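You operate a simulated robot arm through the tools that you are given. There is no shell and no other tool. Be economical: measure what you need, move in short steps, check, and stop when the job is done.

Carry out the task below with a simulated robot arm. There is one attempt and no reset: what you move stays moved.

## Task
Put things in order on the dresser top. At the end: the black belt from the dresser top stands on top of the small teal book; the green map stands where the black iron canister (marked "15C") stood; the clear glass stands where the green map stood; the black iron canister stands where the black belt stood; whatever was shut is shut again. Leave all else as you found it, and nothing knocked over.
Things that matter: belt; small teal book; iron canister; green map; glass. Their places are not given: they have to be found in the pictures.

It is judged by the outcome, as a careful person would: the job done as asked, and still so three seconds after it is handed in. It fails if anything else is knocked over, pushed out of place, dropped, spilled or broken.

## Robot
A 7-joint arm with a two-finger parallel gripper, fixed in place. Base frame: the origin is at the foot of the arm, x ahead of it, y to its left, z up. Lengths are in m, angles in degrees, forces in N, time in s.
With the tool pointing down near the work surface it reaches from about 0.3 to 0.7 m from the base axis. Its first joint turns from -66.0 to 66.0 degrees. Payload 1.57 kg.
The TCP is the grasp point between the finger pads, 0.03 m short of the fingertips. In the tool frame z runs along the fingers and y along their closing line. Largest opening 0.11 m; finger width 0.024, thickness 0.012; the body of the gripper, 0.048 by 0.112 m, starts 0.078 m behind the TCP.
Orientation is told as [roll, pitch, yaw] about the base's x, y, z axes, in that order, counted from this pose: with the fingers straight down and closing along the base's y, the tool's x points along the base's -x, its y along +y and its z along -z.

## Interface
- The arm moves only by the tool jog_arm. Its argument "steps" is one flat list of numbers, 7 for each row, row after row: the turn, a rotation vector about the tool's x, y, z in units of 120 degrees (1.0 is 120 degrees), then the shift along the tool's x, y, z in units of 250 mm (1.0 is 250 mm), then the opening in per cent of the stroke, from 0 (shut) to 100 (fully open). In form: [wx, wy, wz, tx, ty, tz, grip, wx, wy, wz, tx, ty, tz, grip, ...]. A call has 1 to 20 rows; each row is the pose to reach, as a shift and turn from the pose commanded when the call began, along the tool's axes at that moment. A call with a number of a shift or a turn outside -1 to 1 is refused whole. Rows are played at 5 a second. More than 0.05 m and 8.6 degrees between two rows, or a gripper value outside its range, and nothing of the call is played. A pose out of reach is approached as far as the arm can. The call stops where the force on the tool passes 40 N (or 10 N more than at its start, if that is more) or the arm is blocked; 0.2 s more then pass. Each finger travels about 0.108 m/s and halts on what it meets, pressing with about 26 N; the grip force reading is that of the motor and also rises with nothing between the fingers. The clock runs only during rows and for 0.2 s after the last one: add rows that repeat a pose to give the fingers time. The reply holds the time, the measured pose of the TCP, the force on the tool along the base axes, the opening and the grip force, in the units named above and with some noise.
- Cameras (640 x 400 px; columns grow to the right, rows downward): "scene" is fixed at [0.1439, -0.3782, 1.4025]; the picture's right is [0.93, -0.37, 0.00], its down [-0.22, -0.54, -0.81] and it looks along [0.30, 0.75, -0.59] (base axes); focal length 374 px, centre (320, 200). "wrist" rides on the gripper at [-0.036, 0, -0.08] in the tool frame; the picture's right is [0.00, -1.00, 0.00], its down [0.97, 0.00, -0.24] and it looks along [0.24, 0.00, 0.97] (tool axes); focal length 218 px, centre (320, 200).
- camera(camera): a new picture of that camera. The clock stands still meanwhile.
- locate(camera, pixels): for up to 12 pixels [column, row] of the newest picture of that camera ("zoom" is the newest enlarged one), the place [x, y, z] in the base frame of the surface seen there, good to about 0.002 m. The clock stands still meanwhile.
- close_up(camera, box): a new picture of the part [left, top, right, bottom] of that camera's present view, enlarged. The clock stands still meanwhile.
- hand_in(): hands the job in; it is judged then, once.

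Go step by step. Measure first, check grasps and placings, and put right what went wrong. The budget is 80 turns and 38 pictures, counting those below and the enlarged ones. Unless the task says otherwise, let go and move clear before handing in, and close with one line.

The tools are called after "Emit:" as a command line: name --argument value ..., lists and objects as JSON in quotes. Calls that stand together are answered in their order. jog_arm: Moves the arm, as the interface text tells. Its arguments: {"type":"object","properties":{"steps":{"type":"array","items":{"type":"number"}}},"required":["steps"]} The other tools are called the same way: camera (camera) takes a picture; locate (camera, pixels) gives the place of the surface under pixels of a picture; close_up (camera, box) takes an enlarged picture of a part of a camera's view; hand_in () hands the job in.

At the start:

```text
clock: 0.0
position: [0.3947, 0.0559, 1.122]
tcp_rot: [0.1, 0.1, 0.0]
force: [1.1, -0.2, -0.4]
gripper_width: 0.1101
grasp_force: 0.0
```

scene: 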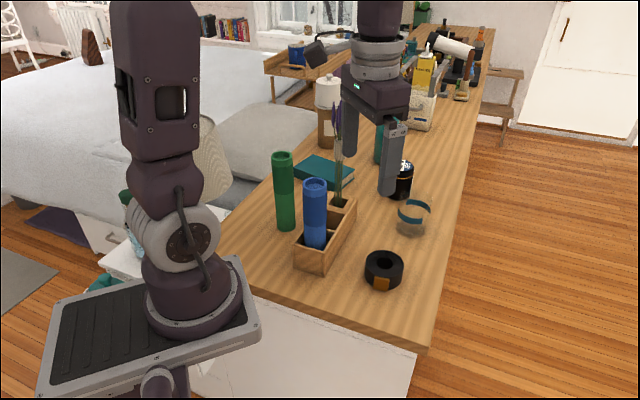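
wrist: 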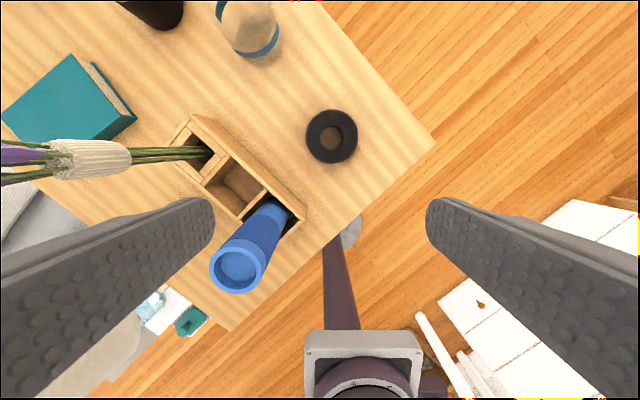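

The scene shows a rolled black belt near (384,270), a green tube (284,190), a black canister (402,180), a glass (412,215) and a teal book (325,172). I'll enlarge that area first and then locate them.

Emit:
close_up --camera "scene" --box '[230, 130, 470, 300]'

Emit:
close_up --camera "wrist" --box '[0, 0, 440, 300]'

```text
2.35 times, centred on (350, 215) of scene
```

zoom: 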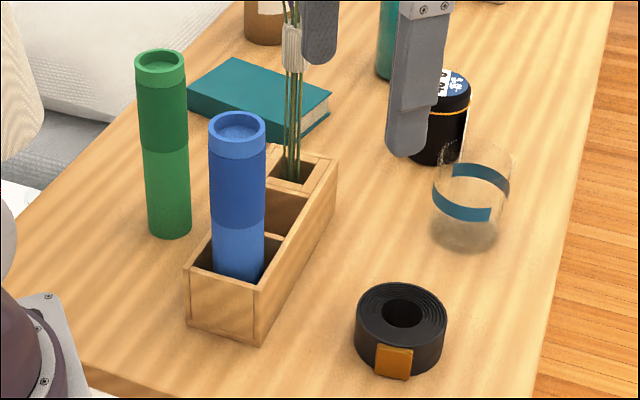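

```text
1.33 times, centred on (220, 150) of wrist
```

zoom: 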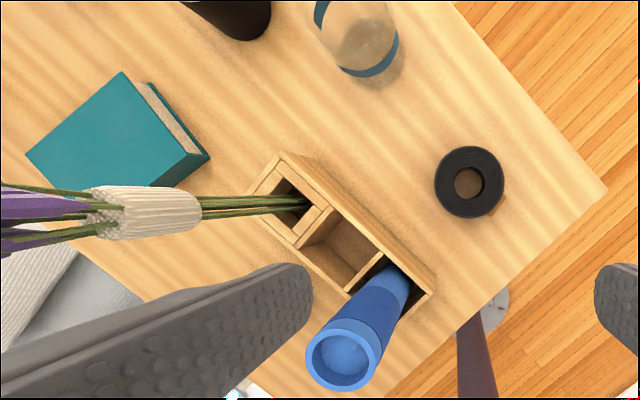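

Everything is upright and nothing hides the targets except the finger over the canister. I'll locate key points in both views.

Emit:
locate --camera "scene" --pixels '[[274, 157], [292, 157], [283, 162], [286, 229], [278, 226], [295, 225], [367, 261], [402, 261], [384, 252], [384, 276], [384, 292], [409, 173]]'

Emit:
locate --camera "zoom" --pixels '[[123, 76], [187, 156], [30, 154], [208, 157], [152, 84], [440, 180], [500, 175], [467, 150], [467, 212], [340, 70], [396, 50], [250, 38]]'

Emit:
locate --camera "scene" --pixels '[[396, 212], [430, 208], [412, 235], [398, 230], [424, 230], [412, 222], [420, 207], [396, 195], [408, 185], [410, 196], [344, 212], [337, 215]]'

```text
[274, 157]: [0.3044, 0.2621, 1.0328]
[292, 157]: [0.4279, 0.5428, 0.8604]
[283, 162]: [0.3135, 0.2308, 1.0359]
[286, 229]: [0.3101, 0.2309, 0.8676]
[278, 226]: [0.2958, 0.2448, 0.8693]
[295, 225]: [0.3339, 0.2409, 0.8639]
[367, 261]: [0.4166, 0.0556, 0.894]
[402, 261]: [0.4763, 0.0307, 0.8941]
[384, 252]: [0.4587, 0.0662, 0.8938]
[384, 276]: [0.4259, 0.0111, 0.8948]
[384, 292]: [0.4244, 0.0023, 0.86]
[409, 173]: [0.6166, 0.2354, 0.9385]
```

```text
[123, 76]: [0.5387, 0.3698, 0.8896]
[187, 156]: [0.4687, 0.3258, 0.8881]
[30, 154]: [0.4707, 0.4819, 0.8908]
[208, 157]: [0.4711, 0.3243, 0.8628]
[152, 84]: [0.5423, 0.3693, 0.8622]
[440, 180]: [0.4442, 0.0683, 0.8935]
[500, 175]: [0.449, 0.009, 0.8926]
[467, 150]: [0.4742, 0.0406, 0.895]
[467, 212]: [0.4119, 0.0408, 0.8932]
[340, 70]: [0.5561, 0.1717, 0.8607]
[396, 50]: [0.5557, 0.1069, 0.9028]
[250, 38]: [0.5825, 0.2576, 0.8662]
```

```text
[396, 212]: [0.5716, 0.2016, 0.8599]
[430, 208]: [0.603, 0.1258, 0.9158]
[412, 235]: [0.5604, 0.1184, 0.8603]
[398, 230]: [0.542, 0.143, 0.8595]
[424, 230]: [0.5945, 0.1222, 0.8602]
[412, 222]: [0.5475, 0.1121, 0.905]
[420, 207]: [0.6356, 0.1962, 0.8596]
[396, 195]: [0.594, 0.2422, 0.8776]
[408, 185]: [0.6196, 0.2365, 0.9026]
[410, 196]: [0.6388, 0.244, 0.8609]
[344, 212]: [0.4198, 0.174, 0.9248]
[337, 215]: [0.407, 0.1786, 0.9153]
```

Belt centre is about (0.443,0.040) with its top at 0.894, the book centre about (0.470,0.404) with its top at 0.89, and the green map about (0.314,0.252). I'll locate the flowers as an obstacle, then move out over +x to look at the canister and glass.

Emit:
locate --camera "scene" --pixels '[[335, 110], [337, 125], [339, 150], [341, 190], [314, 185], [326, 110], [329, 85], [381, 155], [420, 120], [306, 188], [325, 188]]'

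Emit:
jog_arm --steps '[0, 0, 0, -0.18, 0, 0, 100, 0, 0, 0, -0.36, 0, 0, 100, 0, 0, 0, -0.54, 0.05, 0, 100, 0, 0, 0, -0.62, 0.2, 0, 100, 0, 0, 0, -0.62, 0.32, 0, 100, 0, 0, 0, -0.62, 0.32, 0, 100]'

Emit:
camera --camera "wrist"

Emit:
camera --camera "scene"

```text
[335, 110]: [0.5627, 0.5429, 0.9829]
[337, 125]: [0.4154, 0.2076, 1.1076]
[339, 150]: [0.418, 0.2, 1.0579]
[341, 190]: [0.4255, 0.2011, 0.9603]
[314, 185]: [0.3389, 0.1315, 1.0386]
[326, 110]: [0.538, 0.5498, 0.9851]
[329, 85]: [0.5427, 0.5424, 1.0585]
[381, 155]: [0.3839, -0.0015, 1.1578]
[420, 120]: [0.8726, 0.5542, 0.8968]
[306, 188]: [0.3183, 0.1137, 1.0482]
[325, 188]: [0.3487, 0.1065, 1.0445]
```

```text
clock: 1.4
position: [0.5509, 0.1355, 1.1202]
tcp_rot: [0.0, 0.0, 0.0]
force: [0.2, 0.9, 0.3]
gripper_width: 0.11
grasp_force: 0.1
```

```text
33 pictures are left
```

wrist: 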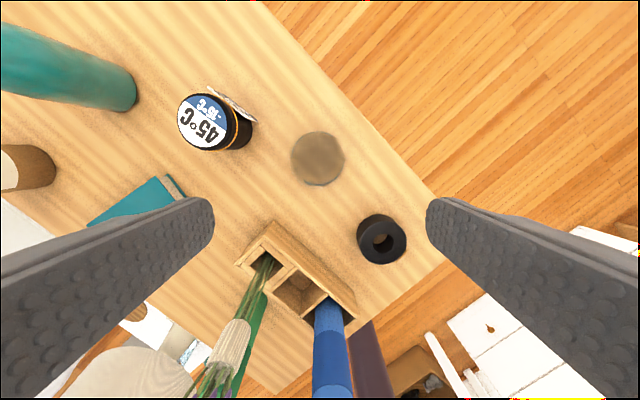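

```text
32 pictures are left
```

scene: 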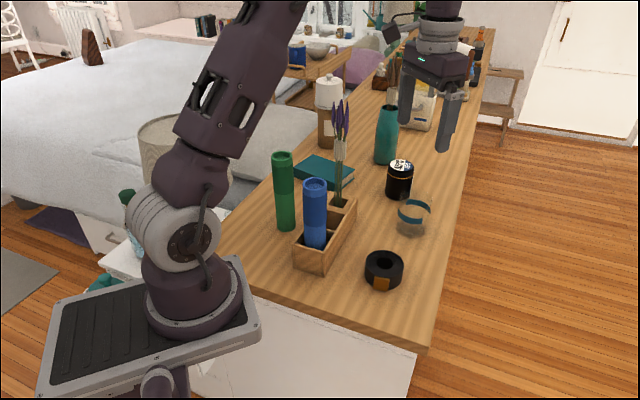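

The canister top reads "45°C / -15°C" at (203,122), and something pale sticks out beside it at (232,103). I'll enlarge and locate it, and find the glass edges.

Emit:
close_up --camera "wrist" --box '[150, 60, 390, 210]'

Emit:
close_up --camera "scene" --box '[350, 140, 460, 250]'

Emit:
locate --camera "wrist" --pixels '[[180, 115], [227, 128], [205, 96], [205, 149], [250, 135], [232, 103], [293, 155], [343, 155], [318, 133], [318, 184], [228, 355], [136, 95]]'

Emit:
locate --camera "scene" --pixels '[[400, 175], [388, 165], [412, 168], [400, 160], [400, 197], [341, 103], [333, 130], [346, 130], [412, 200], [412, 236], [399, 215], [429, 212]]'

```text
2.67 times, centred on (270, 135) of wrist
```

zoom: 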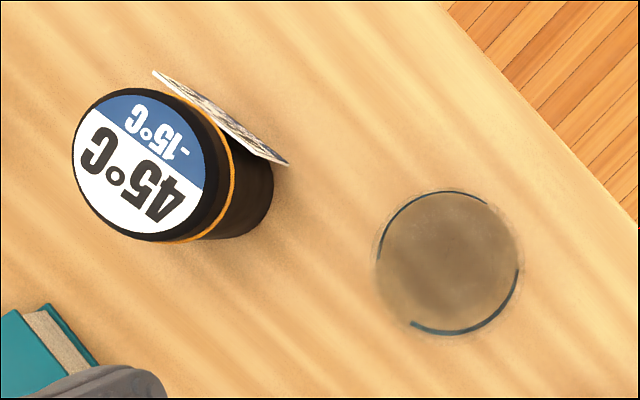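

```text
3.64 times, centred on (405, 195) of scene
```

zoom: 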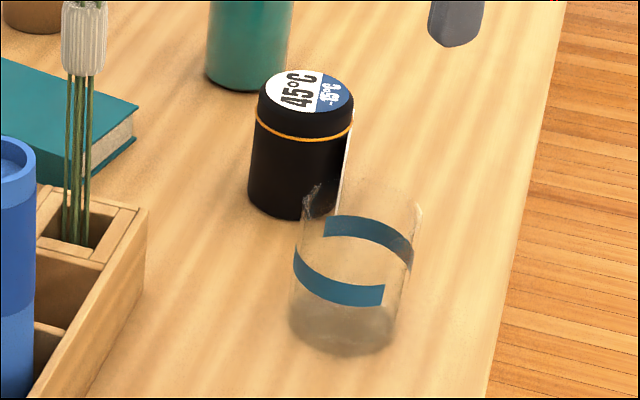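

```text
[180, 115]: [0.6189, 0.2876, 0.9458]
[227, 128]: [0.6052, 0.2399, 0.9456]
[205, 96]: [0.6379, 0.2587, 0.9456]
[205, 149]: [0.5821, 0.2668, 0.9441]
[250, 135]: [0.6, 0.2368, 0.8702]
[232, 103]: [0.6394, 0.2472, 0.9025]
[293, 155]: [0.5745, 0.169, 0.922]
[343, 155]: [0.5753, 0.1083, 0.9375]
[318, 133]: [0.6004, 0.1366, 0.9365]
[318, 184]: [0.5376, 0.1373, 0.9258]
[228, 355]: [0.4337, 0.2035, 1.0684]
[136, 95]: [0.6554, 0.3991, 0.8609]
```

```text
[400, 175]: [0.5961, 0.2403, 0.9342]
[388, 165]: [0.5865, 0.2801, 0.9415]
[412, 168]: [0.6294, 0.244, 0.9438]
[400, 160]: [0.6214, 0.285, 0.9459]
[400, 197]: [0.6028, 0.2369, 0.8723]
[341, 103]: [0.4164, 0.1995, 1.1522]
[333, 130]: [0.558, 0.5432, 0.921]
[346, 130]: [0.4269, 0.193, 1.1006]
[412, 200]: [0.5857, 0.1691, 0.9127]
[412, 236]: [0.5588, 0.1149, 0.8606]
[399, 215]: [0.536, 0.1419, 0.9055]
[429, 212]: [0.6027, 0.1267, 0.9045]
```

The canister is centred near (0.611,0.263), radius 0.028, top 0.945, and a thin printed card appears to lean against its far right side (zoom 1, (220,115)). I need to see that card properly, so I'll move out and tilt the camera towards it.

Emit:
jog_arm --steps '[0, 0, 0, -0.13, -0.08, 0, 100, -0.06, 0, 0, -0.26, -0.16, 0.05, 100, -0.12, 0, 0, -0.36, -0.25, 0.1, 100, -0.18, 0, 0, -0.42, -0.32, 0.16, 100, -0.24, 0, 0, -0.44, -0.36, 0.2, 100, -0.3, 0, 0, -0.44, -0.36, 0.24, 100, -0.3, 0, 0, -0.44, -0.36, 0.24, 100]'

Emit:
camera --camera "wrist"

```text
clock: 3.0
position: [0.6592, 0.0445, 1.0627]
tcp_rot: [36.1, 0.0, 0.1]
force: [-0.4, 0.0, 1.0]
gripper_width: 0.1098
grasp_force: 0.0
```

```text
29 pictures are left
```

wrist: 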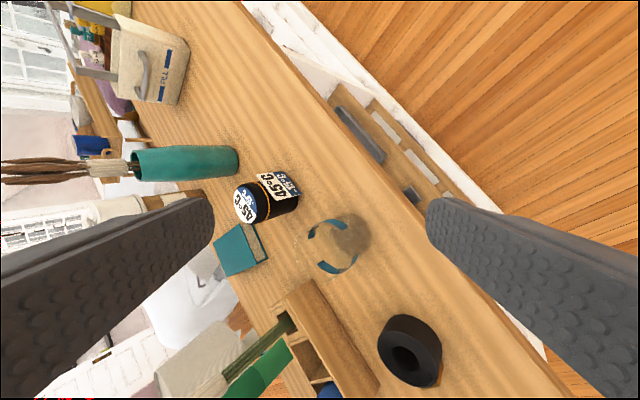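

Emit:
close_up --camera "wrist" --box '[215, 155, 375, 285]'

Emit:
locate --camera "wrist" --pixels '[[257, 178], [268, 198], [294, 173], [298, 193], [280, 186], [262, 190], [240, 205], [280, 207], [325, 222], [346, 262]]'

```text
3.08 times, centred on (295, 220) of wrist
```

zoom: 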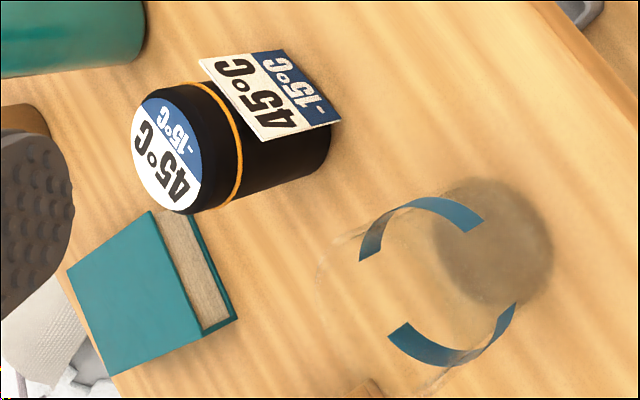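

```text
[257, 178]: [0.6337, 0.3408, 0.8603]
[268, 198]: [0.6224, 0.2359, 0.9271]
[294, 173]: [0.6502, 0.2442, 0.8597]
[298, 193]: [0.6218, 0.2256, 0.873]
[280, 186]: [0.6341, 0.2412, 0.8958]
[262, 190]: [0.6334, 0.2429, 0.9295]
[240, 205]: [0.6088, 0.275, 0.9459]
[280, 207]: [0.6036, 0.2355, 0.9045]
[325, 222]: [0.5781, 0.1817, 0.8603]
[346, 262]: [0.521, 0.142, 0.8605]
```

The pale piece is the canister's own label plate, facing roughly (+x,−y), so it travels with the canister and I'll grip along the (1,1) line to miss it. First job is the belt, so I'll level the tool and go back over it.

Emit:
jog_arm --steps '[0.05, 0, 0, 0.07, 0.013, -0.024, 100, 0.1, 0, 0, 0.14, 0.026, -0.047, 100, 0.15, 0, 0, 0.2, 0.039, -0.07, 100, 0.2, 0, 0, 0.27, 0.052, -0.094, 100, 0.25, 0, 0, 0.33, 0.065, -0.118, 90, 0.3, 0, 0, 0.4, 0.078, -0.141, 80, 0.3, 0, 0, 0.4, 0.078, -0.141, 80]'

```text
clock: 4.6
position: [0.562, 0.0414, 1.1021]
tcp_rot: [-0.1, 0.0, 0.1]
force: [0.5, 0.1, -0.3]
gripper_width: 0.0882
grasp_force: 0.0
```

The tool is level again at 80% opening. I'll yaw +63° so the fingers avoid the belt's buckle, and come over the belt at z=1.0.

Emit:
jog_arm --steps '[0, 0, -0.06, 0.06, 0, 0, 80, 0, 0, -0.12, 0.12, 0, 0, 80, 0, 0, -0.18, 0.18, 0, 0.05, 80, 0, 0, -0.24, 0.24, 0, 0.1, 80, 0, 0, -0.3, 0.3, 0, 0.15, 80, 0, 0, -0.36, 0.36, 0, 0.2, 80, 0, 0, -0.42, 0.42, -0.003, 0.25, 80, 0, 0, -0.48, 0.476, -0.006, 0.32, 80, 0, 0, -0.525, 0.476, -0.006, 0.4, 80, 0, 0, -0.525, 0.476, -0.006, 0.4, 80]'

Emit:
camera --camera "wrist"

```text
clock: 6.8
position: [0.441, 0.0407, 0.9999]
tcp_rot: [0.0, 0.1, 63.1]
force: [0.2, 0.0, -0.4]
gripper_width: 0.0881
grasp_force: 0.2
```

```text
27 pictures are left
```

wrist: 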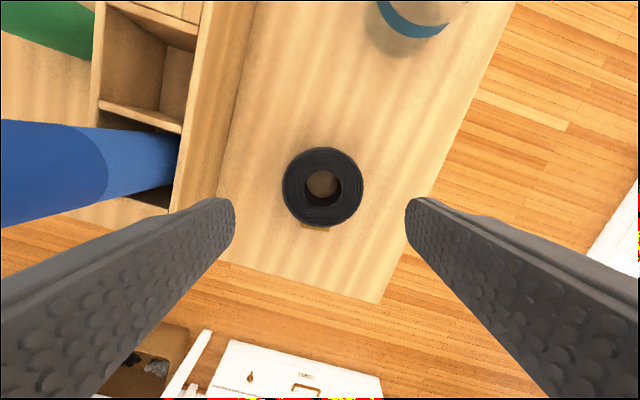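

The belt is centred between the fingers (322,186), buckle off-axis at (316,226), and the box wall is clear. I'll descend to TCP z≈0.895 and close.

Emit:
jog_arm --steps '[0, 0, 0, 0, 0, 0.15, 80, 0, 0, 0, 0, 0, 0.3, 80, 0, 0, 0, 0, 0, 0.38, 80, 0, 0, 0, 0, 0, 0.42, 80, 0, 0, 0, 0, 0, 0.42, 80, 0, 0, 0, 0, 0, 0.42, 60, 0, 0, 0, 0, 0, 0.42, 40, 0, 0, 0, 0, 0, 0.42, 40, 0, 0, 0, 0, 0, 0.42, 40]'

```text
clock: 8.8
position: [0.4391, 0.0407, 0.8964]
tcp_rot: [0.0, 0.0, 63.0]
force: [-0.3, -0.3, 0.0]
gripper_width: 0.07
grasp_force: 26.4
```

The grip holds the belt (0.070 m, 26 N). I'll lift to z≈1.065 and carry it around the far side of the flowers.

Emit:
jog_arm --steps '[0, 0, 0, 0, 0, -0.1, 40, 0, 0, 0, 0, 0, -0.25, 40, 0, 0, 0, 0, 0, -0.4, 40, 0, 0, 0, 0, 0, -0.55, 40, 0, 0, 0, 0, 0, -0.68, 40, 0, 0, 0, -0.096, -0.129, -0.68, 40, 0, 0, 0, -0.191, -0.259, -0.68, 40, 0, 0, 0, -0.287, -0.388, -0.68, 40, 0, 0, 0, -0.433, -0.325, -0.68, 40, 0, 0, 0, -0.58, -0.262, -0.68, 40, 0, 0, 0, -0.726, -0.198, -0.68, 40, 0, 0, 0, -0.872, -0.135, -0.68, 40, 0, 0, 0, -0.872, -0.135, -0.68, 40]'

```text
clock: 11.6
position: [0.5688, 0.2198, 1.0678]
tcp_rot: [-0.1, 0.0, 63.0]
force: [-0.5, 0.0, -1.6]
gripper_width: 0.0698
grasp_force: 26.2
```

The belt is secure. I'll go over the book centre (0.470,0.404) and look before lowering.

Emit:
jog_arm --steps '[0, 0, 0, -0.08, 0.115, 0, 40, 0, 0, 0, -0.16, 0.23, 0, 40, 0, 0, 0, -0.24, 0.345, 0, 40, 0, 0, 0, -0.32, 0.46, 0, 40, 0, 0, 0, -0.4, 0.575, 0, 40, 0, 0, 0, -0.476, 0.687, 0, 40, 0, 0, 0, -0.476, 0.687, 0, 40]'

Emit:
camera --camera "wrist"

Emit:
camera --camera "scene"

```text
clock: 13.2
position: [0.4699, 0.4005, 1.0699]
tcp_rot: [-0.1, 0.0, 63.0]
force: [0.3, 0.0, -0.6]
gripper_width: 0.0702
grasp_force: 26.0
```

```text
26 pictures are left
```

wrist: 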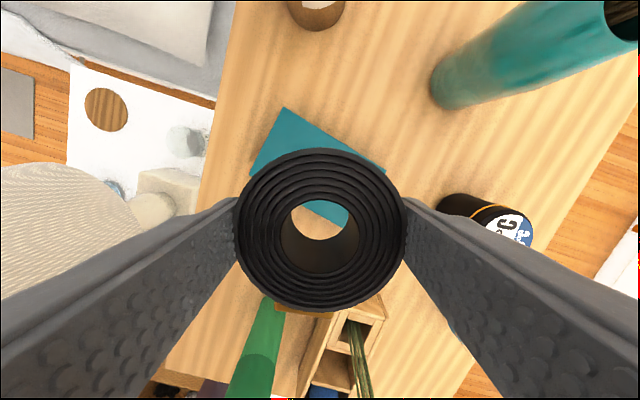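

```text
25 pictures are left
```

scene: 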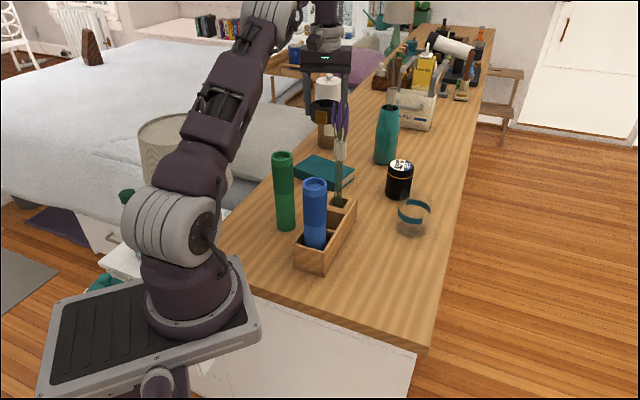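

Belt hangs level and the book lies just under it with corners near (285,108), (250,177), (385,168). I'll check the book corners again before lowering.

Emit:
locate --camera "wrist" --pixels '[[285, 110], [252, 174], [382, 166], [345, 220], [320, 210], [308, 225], [300, 145]]'

Emit:
locate --camera "scene" --pixels '[[312, 156], [353, 174], [297, 170], [333, 185], [322, 172]]'

```text
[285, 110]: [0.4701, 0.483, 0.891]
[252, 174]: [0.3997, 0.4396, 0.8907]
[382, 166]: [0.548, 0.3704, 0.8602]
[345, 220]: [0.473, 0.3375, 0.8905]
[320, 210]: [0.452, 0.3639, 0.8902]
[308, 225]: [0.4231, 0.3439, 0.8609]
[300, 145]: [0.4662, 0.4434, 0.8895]
```

```text
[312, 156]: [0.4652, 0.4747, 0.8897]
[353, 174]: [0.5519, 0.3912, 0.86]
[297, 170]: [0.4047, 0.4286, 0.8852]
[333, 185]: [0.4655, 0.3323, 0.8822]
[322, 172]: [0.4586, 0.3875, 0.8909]
```

The book centre (0.470,0.404) is confirmed. I'll lower the belt to just above the book top.

Emit:
jog_arm --steps '[0, 0, 0, -0.011, 0.005, 0.15, 40, 0, 0, 0, -0.011, 0.005, 0.3, 40, 0, 0, 0, -0.011, 0.005, 0.42, 40, 0, 0, 0, -0.011, 0.005, 0.5, 40, 0, 0, 0, -0.011, 0.005, 0.55, 40, 0, 0, 0, -0.011, 0.005, 0.55, 40]'

```text
clock: 14.6
position: [0.4696, 0.4047, 0.9304]
tcp_rot: [0.0, 0.0, 62.9]
force: [-0.3, 0.2, -1.7]
gripper_width: 0.0698
grasp_force: 26.3
```

Just about 3 mm above contact, so I'll inch down, watching the force.

Emit:
jog_arm --steps '[0, 0, 0, 0, 0, 0.008, 40, 0, 0, 0, 0, 0, 0.014, 40, 0, 0, 0, 0, 0, 0.014, 40]'

```text
clock: 15.4
position: [0.4695, 0.4048, 0.9277]
tcp_rot: [0.0, -0.1, 63.1]
force: [-0.2, 0.5, -1.0]
gripper_width: 0.0701
grasp_force: 26.4
```

Contact should be within about a millimetre. I'll lower 1 mm more, open, and rise.

Emit:
jog_arm --steps '[0, 0, 0, 0, 0, 0.005, 40, 0, 0, 0, 0, 0, 0.005, 70, 0, 0, 0, 0, 0, 0.005, 80, 0, 0, 0, 0, 0, 0.005, 80, 0, 0, 0, 0, 0, -0.1, 80, 0, 0, 0, 0, 0, -0.25, 80, 0, 0, 0, 0, 0, -0.4, 80, 0, 0, 0, 0, 0, -0.56, 80, 0, 0, 0, 0, 0, -0.56, 80]'

Emit:
camera --camera "wrist"

```text
clock: 17.4
position: [0.4719, 0.4027, 1.0693]
tcp_rot: [0.0, 0.0, 63.0]
force: [0.5, 0.5, -0.6]
gripper_width: 0.0882
grasp_force: 0.1
```

```text
24 pictures are left
```

wrist: 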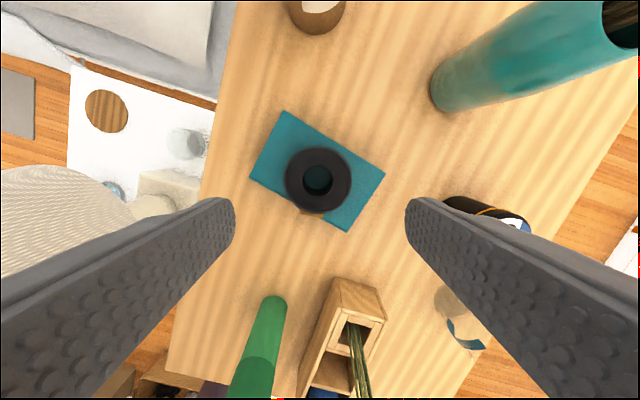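

The belt rests squarely on the book (318,178). Next is the canister: I'll turn to yaw −45° and move above (0.611,0.263).

Emit:
jog_arm --steps '[0, 0, 0.06, 0.016, -0.05, 0, 80, 0, 0, 0.12, 0.032, -0.1, 0, 80, 0, 0, 0.18, 0.048, -0.15, 0, 80, 0, 0, 0.24, 0.064, -0.2, 0, 80, 0, 0, 0.3, 0.08, -0.25, 0, 80, 0, 0, 0.36, 0.097, -0.3, 0, 80, 0, 0, 0.42, 0.114, -0.35, 0, 80, 0, 0, 0.48, 0.13, -0.4, 0, 80, 0, 0, 0.54, 0.147, -0.45, 0, 80, 0, 0, 0.6, 0.164, -0.5, 0, 80, 0, 0, 0.66, 0.18, -0.55, 0, 80, 0, 0, 0.72, 0.197, -0.6, 0, 80, 0, 0, 0.78, 0.214, -0.65, 0, 80, 0, 0, 0.84, 0.23, -0.7, 0, 80, 0, 0, 0.9, 0.247, -0.75, 0, 80, 0, 0, 0.9, 0.247, -0.75, 0, 80]'

Emit:
camera --camera "wrist"

```text
clock: 20.8
position: [0.608, 0.2631, 1.0671]
tcp_rot: [0.0, 0.0, -45.1]
force: [0.6, -0.3, 0.1]
gripper_width: 0.0882
grasp_force: 0.0
out of reach, approached as far as the arm can: row 14, 15
```

```text
23 pictures are left
```

wrist: 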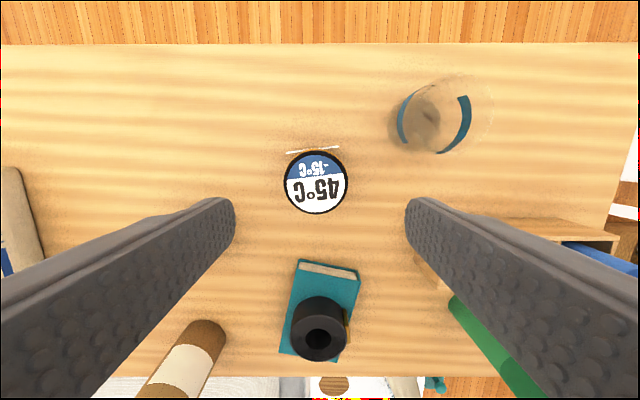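

The canister is between the fingers at (316,182), with its label plate at the top (313,150) clear of both. I'll measure its edges for the exact centre.

Emit:
locate --camera "wrist" --pixels '[[287, 182], [345, 182], [316, 155], [316, 211], [316, 183], [289, 152], [337, 148]]'

```text
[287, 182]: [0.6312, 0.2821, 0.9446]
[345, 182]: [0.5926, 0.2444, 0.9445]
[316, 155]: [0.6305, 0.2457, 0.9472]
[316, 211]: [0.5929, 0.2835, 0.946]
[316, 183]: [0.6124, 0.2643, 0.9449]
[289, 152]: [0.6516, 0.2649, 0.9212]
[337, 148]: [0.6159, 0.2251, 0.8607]
```

The canister centre is (0.612,0.264), radius 0.027. I'll descend to TCP≈0.897 and close.

Emit:
jog_arm --steps '[0, 0, 0, -0.004, 0.008, 0.12, 80, 0, 0, 0, -0.004, 0.008, 0.28, 80, 0, 0, 0, -0.004, 0.008, 0.44, 80, 0, 0, 0, -0.004, 0.008, 0.58, 80, 0, 0, 0, -0.004, 0.008, 0.68, 80, 0, 0, 0, -0.004, 0.008, 0.68, 80, 0, 0, 0, -0.004, 0.008, 0.68, 60, 0, 0, 0, -0.004, 0.008, 0.68, 40, 0, 0, 0, -0.004, 0.008, 0.68, 30, 0, 0, 0, -0.004, 0.008, 0.68, 30]'

```text
clock: 23.0
position: [0.611, 0.264, 0.8937]
tcp_rot: [0.1, 0.0, -45.0]
force: [-0.1, 0.7, -0.3]
gripper_width: 0.0613
grasp_force: 26.1
```

Canister gripped (0.061 m, 26 N). I'll lift and move it to open air near (0.60,0.09).

Emit:
jog_arm --steps '[0, 0, 0, 0, 0, -0.08, 30, 0, 0, 0, 0, 0, -0.2, 30, 0, 0, 0, 0, 0, -0.36, 30, 0, 0, 0, 0, 0, -0.54, 30, 0, 0, 0, -0.09, -0.105, -0.54, 30, 0, 0, 0, -0.184, -0.209, -0.54, 30, 0, 0, 0, -0.277, -0.314, -0.54, 30, 0, 0, 0, -0.369, -0.418, -0.54, 30, 0, 0, 0, -0.461, -0.523, -0.54, 30, 0, 0, 0, -0.461, -0.523, -0.54, 30]'

```text
clock: 25.2
position: [0.6013, 0.0902, 1.0322]
tcp_rot: [0.0, -0.1, -45.1]
force: [-0.6, -0.1, -6.0]
gripper_width: 0.0613
grasp_force: 26.4
```

Load about 0.5 kg, held. I'll carry it to the belt's old place and lower to just above the surface.

Emit:
jog_arm --steps '[0, 0, 0, 0.061, -0.118, 0, 30, 0, 0, 0, 0.122, -0.235, 0, 30, 0, 0, 0, 0.183, -0.353, 0, 30, 0, 0, 0, 0.244, -0.47, 0, 30, 0, 0, 0, 0.305, -0.588, 0, 30, 0, 0, 0, 0.305, -0.588, 0.15, 30, 0, 0, 0, 0.305, -0.588, 0.3, 30, 0, 0, 0, 0.305, -0.588, 0.42, 30, 0, 0, 0, 0.305, -0.588, 0.52, 30, 0, 0, 0, 0.305, -0.588, 0.52, 30]'

```text
clock: 27.4
position: [0.441, 0.0391, 0.8997]
tcp_rot: [0.0, 0.0, -45.0]
force: [-0.6, -0.2, -6.0]
gripper_width: 0.061
grasp_force: 25.4
```

Emit:
jog_arm --steps '[0, 0, 0, 0, 0, 0.01, 30, 0, 0, 0, 0, 0, 0.018, 30, 0, 0, 0, 0, 0, 0.022, 30, 0, 0, 0, 0, 0, 0.022, 30]'

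```text
clock: 28.4
position: [0.4437, 0.0407, 0.8964]
tcp_rot: [0.0, -0.1, -45.0]
force: [-0.2, -0.3, -5.6]
gripper_width: 0.0611
grasp_force: 26.0
```

The canister is still off the surface (force −5.6 N), so I'll inch down a little more.

Emit:
jog_arm --steps '[0, 0, 0, 0, 0, 0.006, 30, 0, 0, 0, 0, 0, 0.012, 30, 0, 0, 0, 0, 0, 0.012, 30]'

```text
clock: 29.2
position: [0.4431, 0.0407, 0.8934]
tcp_rot: [0.0, 0.0, -44.9]
force: [-2.0, -3.2, 18.5]
gripper_width: 0.0613
grasp_force: 25.8
```

Contact (18 N upward). I'll open, then rise straight up.

Emit:
jog_arm --steps '[0, 0, 0, 0, 0, -0.004, 30, 0, 0, 0, 0, 0, -0.004, 60, 0, 0, 0, 0, 0, -0.004, 80, 0, 0, 0, 0, 0, -0.004, 80, 0, 0, 0, 0, 0, -0.12, 80, 0, 0, 0, 0, 0, -0.3, 80, 0, 0, 0, 0, 0, -0.48, 80, 0, 0, 0, 0, 0, -0.66, 80, 0, 0, 0, 0, 0, -0.84, 80, 0, 0, 0, 0, 0, -0.84, 80]'

Emit:
camera --camera "scene"

```text
clock: 31.4
position: [0.4422, 0.0398, 1.1021]
tcp_rot: [0.0, 0.0, -45.0]
force: [0.3, 0.5, -0.1]
gripper_width: 0.088
grasp_force: 0.0
```

```text
22 pictures are left
```

scene: 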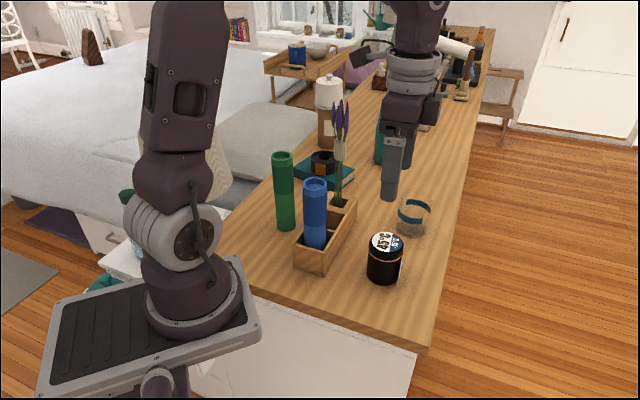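

The canister stands at the belt's old place, upright (385,258). Next is the map: I'll go round the inner side of the blue tube and flowers at z≈1.13 to above it.

Emit:
jog_arm --steps '[0, 0, -0.03, 0.1, -0.074, -0.04, 80, 0, 0, -0.06, 0.2, -0.147, -0.08, 80, 0, 0, -0.09, 0.305, -0.221, -0.12, 80, 0, 0, -0.12, 0.423, -0.178, -0.12, 80, 0, 0, -0.15, 0.541, -0.135, -0.12, 80, 0, 0, -0.167, 0.659, -0.093, -0.12, 80, 0, 0, -0.167, 0.761, 0.03, -0.12, 80, 0, 0, -0.167, 0.863, 0.156, -0.12, 80, 0, 0, -0.167, 0.953, 0.246, -0.12, 80, 0, 0, -0.167, 0.953, 0.246, -0.12, 80]'

Emit:
camera --camera "wrist"

Emit:
camera --camera "scene"

```text
clock: 33.6
position: [0.3166, 0.2533, 1.1323]
tcp_rot: [-0.1, 0.0, -25.0]
force: [-1.1, 0.4, -1.0]
gripper_width: 0.088
grasp_force: 0.0
```

```text
21 pictures are left
```

wrist: 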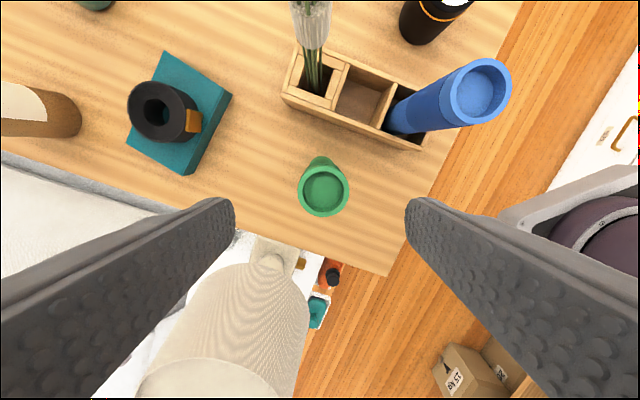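

```text
20 pictures are left
```

scene: 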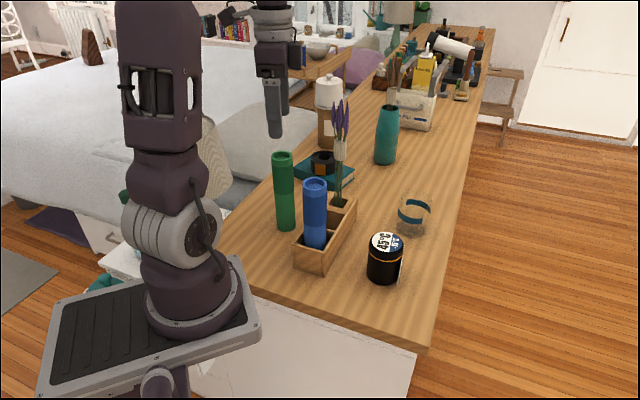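

The map's open end is centred at (323,188) between the fingers; a lampshade sits near (240,330). I'll measure both.

Emit:
locate --camera "wrist" --pixels '[[299, 190], [347, 188], [323, 165], [323, 216], [323, 188], [290, 280], [220, 330], [300, 350], [250, 370], [325, 160]]'

```text
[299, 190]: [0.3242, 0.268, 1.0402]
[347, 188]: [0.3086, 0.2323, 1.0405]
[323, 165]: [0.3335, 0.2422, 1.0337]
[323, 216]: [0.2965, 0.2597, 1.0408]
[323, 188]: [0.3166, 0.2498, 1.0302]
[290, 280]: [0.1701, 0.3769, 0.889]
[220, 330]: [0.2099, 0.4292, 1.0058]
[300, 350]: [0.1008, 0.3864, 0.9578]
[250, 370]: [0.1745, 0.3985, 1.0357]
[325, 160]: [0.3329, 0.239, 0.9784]
```

The map centre is (0.3165,0.250), radius 0.0205, top 1.0405, and the lampshade is well clear. I'll descend to TCP≈0.978 and grip.

Emit:
jog_arm --steps '[0, 0, 0, -0.005, -0.011, 0.12, 80, 0, 0, 0, -0.005, -0.011, 0.28, 80, 0, 0, 0, -0.005, -0.011, 0.44, 80, 0, 0, 0, -0.005, -0.011, 0.56, 80, 0, 0, 0, -0.005, -0.011, 0.615, 80, 0, 0, 0, -0.005, -0.011, 0.615, 80, 0, 0, 0, -0.005, -0.011, 0.615, 60, 0, 0, 0, -0.005, -0.011, 0.615, 40, 0, 0, 0, -0.005, -0.011, 0.615, 25, 0, 0, 0, -0.005, -0.011, 0.615, 25, 0, 0, 0, -0.005, -0.011, 0.615, 25]'

```text
clock: 36.0
position: [0.3185, 0.2493, 0.9784]
tcp_rot: [0.0, 0.0, -25.0]
force: [-0.4, 0.5, -0.3]
gripper_width: 0.0399
grasp_force: 26.0
```

Gripped (0.040 m, 26 N). I'll lift 0.10 and carry it around the book side, clear of the flowers, to (0.57,0.30).

Emit:
jog_arm --steps '[0, 0, 0, 0, 0, -0.1, 25, 0, 0, 0, 0, 0, -0.25, 25, 0, 0, 0, 0, 0, -0.4, 25, 0, 0, 0, -0.034, 0.157, -0.4, 25, 0, 0, 0, -0.068, 0.313, -0.4, 25, 0, 0, 0, -0.103, 0.47, -0.4, 25, 0, 0, 0, -0.236, 0.532, -0.4, 25, 0, 0, 0, -0.369, 0.594, -0.4, 25, 0, 0, 0, -0.502, 0.656, -0.4, 25, 0, 0, 0, -0.667, 0.633, -0.4, 25, 0, 0, 0, -0.832, 0.609, -0.4, 25, 0, 0, 0, -0.832, 0.609, -0.4, 25]'

Emit:
camera --camera "scene"

```text
clock: 38.6
position: [0.5685, 0.2974, 1.0807]
tcp_rot: [0.0, 0.0, -25.0]
force: [-0.1, 0.6, -0.2]
gripper_width: 0.0404
grasp_force: 26.2
```

```text
19 pictures are left
```

scene: 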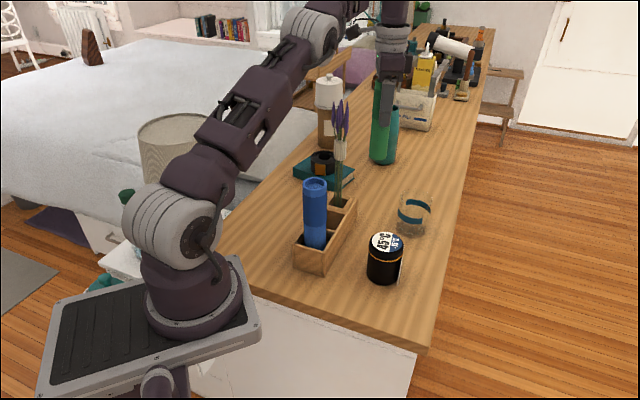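

The map is held upright and clear. I'll move above the canister's old place (0.612,0.264) and lower to just above the surface.

Emit:
jog_arm --steps '[0, 0, 0, -0.107, -0.024, 0.05, 25, 0, 0, 0, -0.214, -0.047, 0.12, 25, 0, 0, 0, -0.214, -0.047, 0.25, 25, 0, 0, 0, -0.214, -0.047, 0.34, 25, 0, 0, 0, -0.214, -0.047, 0.39, 25, 0, 0, 0, -0.214, -0.047, 0.39, 25]'

```text
clock: 40.0
position: [0.6141, 0.2673, 0.9797]
tcp_rot: [-0.1, 0.1, -25.0]
force: [0.0, -0.4, -0.9]
gripper_width: 0.0401
grasp_force: 25.8
out of reach, approached as far as the arm can: row 2
```

It's about 2 mm above contact and 3 mm off, so I'll trim and inch down.

Emit:
jog_arm --steps '[0, 0, 0, 0.002, -0.01, 0, 25, 0, 0, 0, 0.002, -0.01, 0.006, 25, 0, 0, 0, 0.002, -0.01, 0.01, 25, 0, 0, 0, 0.002, -0.01, 0.01, 25]'

```text
clock: 41.0
position: [0.6124, 0.2634, 0.9787]
tcp_rot: [0.0, 0.0, -25.1]
force: [0.1, 0.1, -0.7]
gripper_width: 0.0402
grasp_force: 25.8
```

Emit:
jog_arm --steps '[0, 0, 0, 0, 0, 0.004, 25, 0, 0, 0, 0, 0, 0.008, 25, 0, 0, 0, 0, 0, 0.008, 25]'

```text
clock: 41.8
position: [0.6136, 0.2633, 0.9783]
tcp_rot: [0.1, -0.1, -25.0]
force: [-3.4, -2.1, 15.7]
gripper_width: 0.0401
grasp_force: 25.9
```

Contact (16 N). I'll relax, open fully, and retreat upward while sliding along the tool's x, which is free of the map.

Emit:
jog_arm --steps '[0, 0, 0, 0, 0, -0.005, 25, 0, 0, 0, 0, 0, -0.005, 40, 0, 0, 0, 0, 0, -0.005, 60, 0, 0, 0, 0, 0, -0.005, 80, 0, 0, 0, 0, 0, -0.005, 80, 0, 0, 0, 0, 0, -0.1, 80, 0, 0, 0, 0.06, 0, -0.2, 80, 0, 0, 0, 0.18, 0, -0.32, 80, 0, 0, 0, 0.3, 0, -0.42, 80, 0, 0, 0, 0.3, 0, -0.42, 80]'

Emit:
camera --camera "scene"

Emit:
camera --camera "wrist"

```text
clock: 44.0
position: [0.5476, 0.296, 1.081]
tcp_rot: [0.1, 0.0, -25.0]
force: [0.1, -0.4, -0.5]
gripper_width: 0.088
grasp_force: 0.1
```

```text
18 pictures are left
```

scene: 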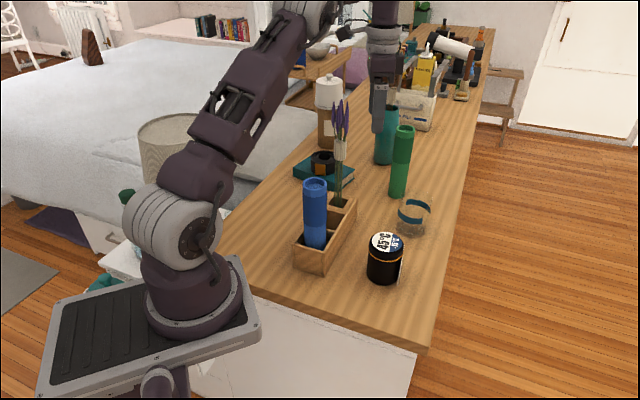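

```text
17 pictures are left
```

wrist: 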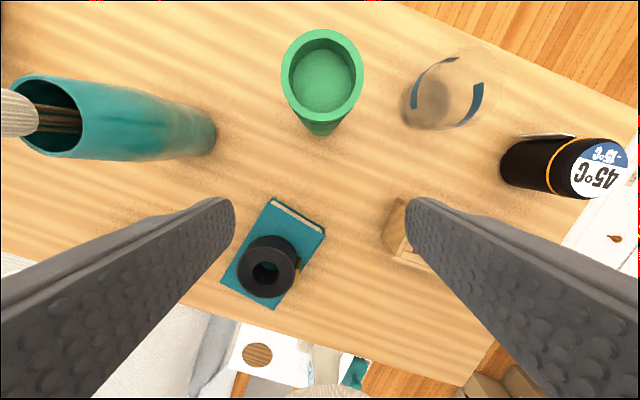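

The map stands at the canister's old place (400,165). Next is the glass: I'll move over (0.569,0.138) passing between map and flowers, then measure its rim.

Emit:
jog_arm --steps '[0, 0, 0, -0.03, -0.15, 0, 90, 0, 0, 0, -0.065, -0.305, 0, 95, 0, 0, 0, -0.205, -0.42, 0, 95, 0, 0, 0, -0.345, -0.536, 0, 95, 0, 0, 0, -0.345, -0.536, 0.1, 95, 0, 0, 0, -0.345, -0.536, 0.1, 95]'

Emit:
close_up --camera "wrist" --box '[200, 80, 440, 230]'

```text
clock: 45.4
position: [0.5664, 0.1383, 1.0563]
tcp_rot: [0.1, 0.0, -24.8]
force: [-0.4, 0.2, 0.7]
gripper_width: 0.1045
grasp_force: 0.1
```

```text
2.67 times, centred on (320, 155) of wrist
```

zoom: 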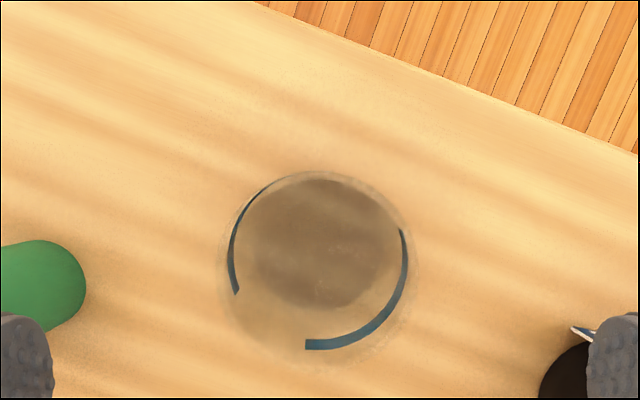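

The glass is centred at zoom column ~318. I'll locate its band and rim for the centre and height.

Emit:
locate --camera "zoom" --pixels '[[232, 265], [405, 265], [306, 345], [268, 188], [220, 270], [413, 270], [318, 362], [300, 172], [318, 240], [385, 310]]'

```text
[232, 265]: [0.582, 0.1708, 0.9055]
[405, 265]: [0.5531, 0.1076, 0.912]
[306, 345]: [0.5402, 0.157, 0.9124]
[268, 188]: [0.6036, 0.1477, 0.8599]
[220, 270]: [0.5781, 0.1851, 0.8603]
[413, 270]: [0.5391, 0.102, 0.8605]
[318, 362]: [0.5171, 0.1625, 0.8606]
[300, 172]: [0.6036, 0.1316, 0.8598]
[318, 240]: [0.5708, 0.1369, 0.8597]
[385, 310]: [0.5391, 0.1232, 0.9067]
```

Glass centre (0.568,0.139), diameter ≈0.07. I'll descend to TCP≈0.90 and close gently.

Emit:
jog_arm --steps '[0, 0, 0, -0.006, 0.006, 0.12, 95, 0, 0, 0, -0.006, 0.006, 0.26, 95, 0, 0, 0, -0.006, 0.006, 0.4, 95, 0, 0, 0, -0.006, 0.006, 0.52, 95, 0, 0, 0, -0.006, 0.006, 0.62, 95, 0, 0, 0, -0.006, 0.006, 0.62, 95, 0, 0, 0, -0.006, 0.006, 0.62, 85, 0, 0, 0, -0.006, 0.006, 0.62, 75, 0, 0, 0, -0.006, 0.006, 0.62, 68, 0, 0, 0, -0.006, 0.006, 0.62, 62, 0, 0, 0, -0.006, 0.006, 0.62, 58, 0, 0, 0, -0.006, 0.006, 0.62, 58]'

```text
clock: 48.0
position: [0.5659, 0.1393, 0.9002]
tcp_rot: [0.0, 0.0, -24.9]
force: [-0.7, 0.1, 0.3]
gripper_width: 0.0668
grasp_force: 26.0
```

The glass is held (0.067 m). I'll lift 0.13 m and carry it between map and flowers, then round over the book's side to (0.42,0.345).

Emit:
jog_arm --steps '[0, 0, 0, 0, 0, -0.06, 58, 0, 0, 0, 0, 0, -0.2, 58, 0, 0, 0, 0, 0, -0.36, 58, 0, 0, 0, 0, 0, -0.52, 58, 0, 0, 0, 0.09, 0.077, -0.52, 58, 0, 0, 0, 0.18, 0.154, -0.52, 58, 0, 0, 0, 0.271, 0.231, -0.52, 58, 0, 0, 0, 0.369, 0.347, -0.52, 58, 0, 0, 0, 0.467, 0.463, -0.52, 58, 0, 0, 0, 0.566, 0.579, -0.52, 58, 0, 0, 0, 0.724, 0.538, -0.52, 58, 0, 0, 0, 0.881, 0.498, -0.52, 58, 0, 0, 0, 0.881, 0.498, -0.52, 58]'

Emit:
camera --camera "wrist"

Emit:
camera --camera "scene"

```text
clock: 50.8
position: [0.4233, 0.3474, 1.0328]
tcp_rot: [0.0, 0.0, -25.0]
force: [0.5, 0.1, -1.5]
gripper_width: 0.0665
grasp_force: 25.9
```

```text
15 pictures are left
```

wrist: 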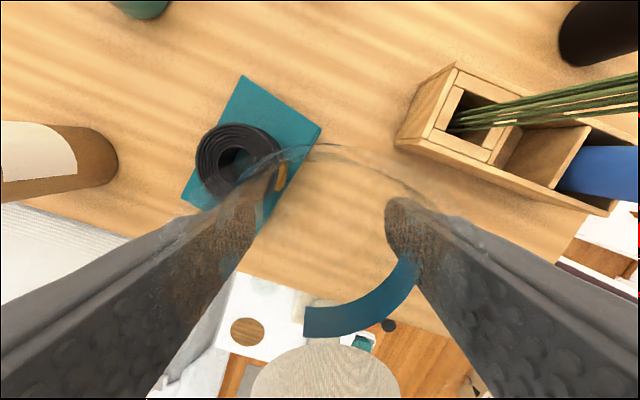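

```text
14 pictures are left
```

scene: 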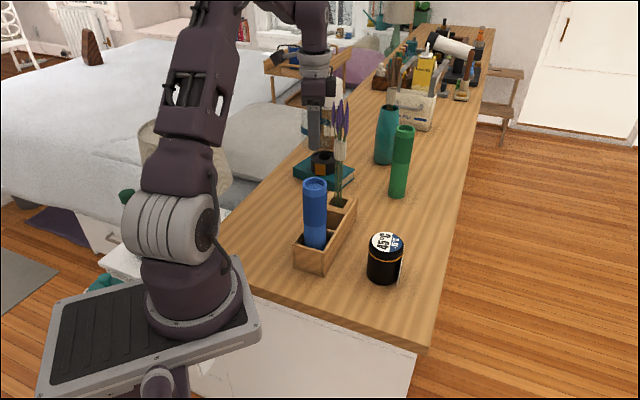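

The glass is held level and everything else is untouched. I'll move to the map's old place (0.3165,0.251) and lower to just above the surface.

Emit:
jog_arm --steps '[0, 0, 0, 0.057, -0.133, 0, 58, 0, 0, 0, 0.114, -0.266, 0, 58, 0, 0, 0, 0.171, -0.399, 0, 58, 0, 0, 0, 0.228, -0.532, 0, 58, 0, 0, 0, 0.228, -0.532, 0.14, 58, 0, 0, 0, 0.228, -0.532, 0.28, 58, 0, 0, 0, 0.228, -0.532, 0.42, 58, 0, 0, 0, 0.228, -0.532, 0.5, 58, 0, 0, 0, 0.228, -0.532, 0.5, 58]'

```text
clock: 52.8
position: [0.3117, 0.2467, 0.9063]
tcp_rot: [0.0, 0.0, -24.9]
force: [-0.5, 0.4, -2.1]
gripper_width: 0.0659
grasp_force: 25.9
```

Slightly off by ~4 mm; I'll trim and inch down to contact.

Emit:
jog_arm --steps '[0, 0, 0, -0.004, 0.014, 0, 58, 0, 0, 0, -0.004, 0.014, 0.01, 58, 0, 0, 0, -0.004, 0.014, 0.018, 58, 0, 0, 0, -0.004, 0.014, 0.018, 58]'

```text
clock: 53.8
position: [0.3155, 0.2511, 0.9023]
tcp_rot: [0.0, 0.0, -25.0]
force: [0.1, -0.1, -0.3]
gripper_width: 0.0646
grasp_force: 0.6
```

The grip force has dropped to 0.6 N with the width down to 0.0646, so the glass may have slipped in the fingers. I'll look before doing anything.

Emit:
camera --camera "wrist"

Emit:
close_up --camera "scene" --box '[210, 130, 370, 250]'

```text
13 pictures are left
```

wrist: 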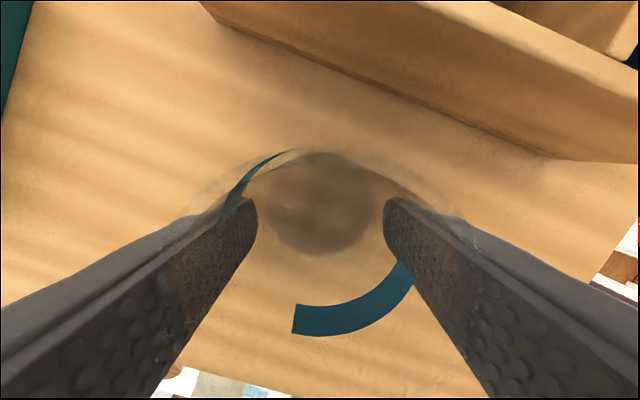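

```text
3.33 times, centred on (290, 190) of scene
```

zoom: 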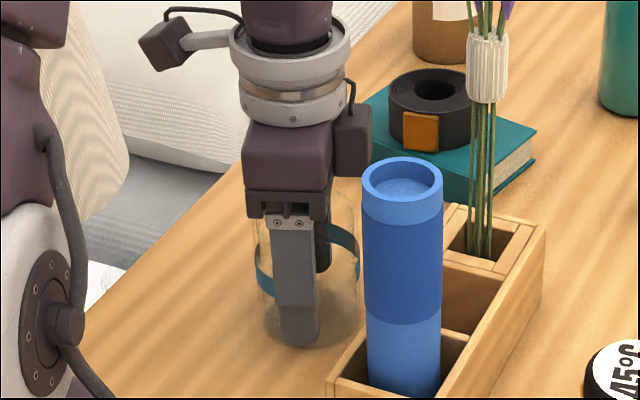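

The glass stands upright on the surface with its shadow at its foot (320,205), only loosely held now. I'll lower the last 2 mm, open slowly and rise straight up.

Emit:
jog_arm --steps '[0, 0, 0, 0, 0, 0.006, 58, 0, 0, 0, 0, 0, 0.006, 64, 0, 0, 0, 0, 0, 0.006, 72, 0, 0, 0, 0, 0, 0.006, 84, 0, 0, 0, 0, 0, 0.006, 95, 0, 0, 0, 0, 0, 0.006, 95, 0, 0, 0, 0, 0, -0.06, 95, 0, 0, 0, 0, 0, -0.2, 95, 0, 0, 0, 0, 0, -0.36, 95, 0, 0, 0, 0, 0, -0.54, 95, 0, 0, 0, 0, 0, -0.72, 95, 0, 0, 0, 0, 0, -0.88, 95, 0, 0, 0, 0, 0, -0.88, 95]'

Emit:
camera --camera "wrist"

Emit:
camera --camera "scene"

```text
clock: 56.6
position: [0.3148, 0.2514, 1.1195]
tcp_rot: [0.0, 0.0, -25.0]
force: [-0.7, -0.1, 0.0]
gripper_width: 0.1043
grasp_force: 0.1
```

```text
11 pictures are left
```

wrist: 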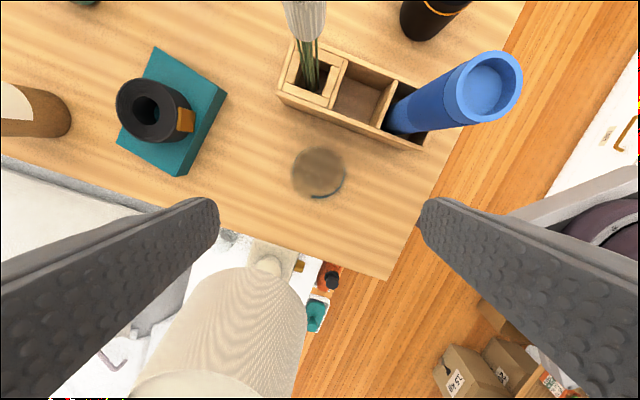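

```text
10 pictures are left
```

scene: 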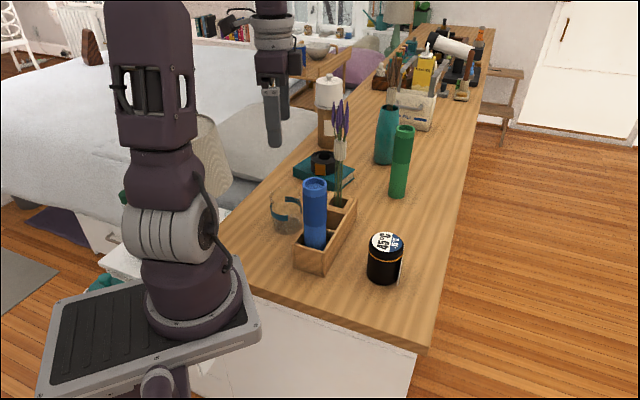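

All four items stand upright. I'll check the glass's position and shape in detail.

Emit:
close_up --camera "scene" --box '[240, 140, 440, 290]'

Emit:
locate --camera "wrist" --pixels '[[319, 171], [294, 175], [344, 172], [318, 150], [320, 198], [314, 196], [149, 112], [152, 160]]'

Emit:
locate --camera "scene" --pixels '[[403, 130], [399, 196], [384, 281], [386, 243], [323, 155], [273, 213], [299, 213]]'

```text
2.67 times, centred on (340, 215) of scene
```

zoom: 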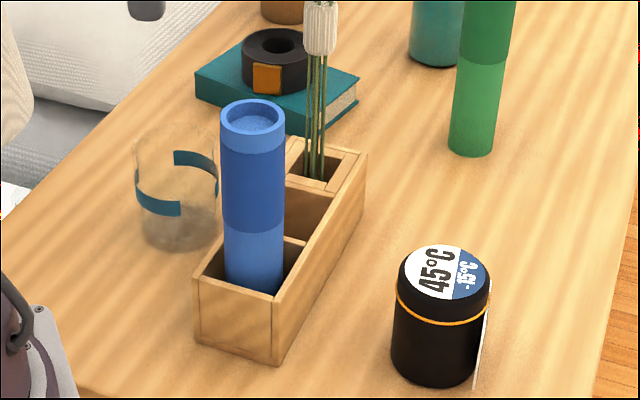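

```text
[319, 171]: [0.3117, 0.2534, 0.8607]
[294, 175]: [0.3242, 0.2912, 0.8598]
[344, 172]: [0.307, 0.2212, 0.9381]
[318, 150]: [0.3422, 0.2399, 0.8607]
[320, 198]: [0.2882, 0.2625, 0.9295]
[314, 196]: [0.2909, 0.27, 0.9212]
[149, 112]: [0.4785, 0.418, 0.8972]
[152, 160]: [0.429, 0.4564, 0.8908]
```

```text
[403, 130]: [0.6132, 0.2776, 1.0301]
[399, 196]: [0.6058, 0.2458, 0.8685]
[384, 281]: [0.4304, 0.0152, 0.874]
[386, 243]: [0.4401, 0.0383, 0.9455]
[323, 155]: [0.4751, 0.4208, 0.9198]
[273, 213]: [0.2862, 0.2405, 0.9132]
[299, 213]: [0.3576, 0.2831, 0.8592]
```

The belt is on the book, the canister at about (0.442,0.040), the map at about (0.612,0.264) and the glass base at about (0.313,0.253), all upright. The gripper is open and clear, so I'm handing in.

Emit:
hand_in

```text
The job is handed in.
```

The job is handed in: the belt is on the teal book, and the canister, map and glass each stand upright within a few millimetres of where you asked. Nothing I saw was shut or needed closing, and nothing else was moved or knocked over. The glass slipped slightly in the fingers as I set it down, but the last pictures show it standing upright.
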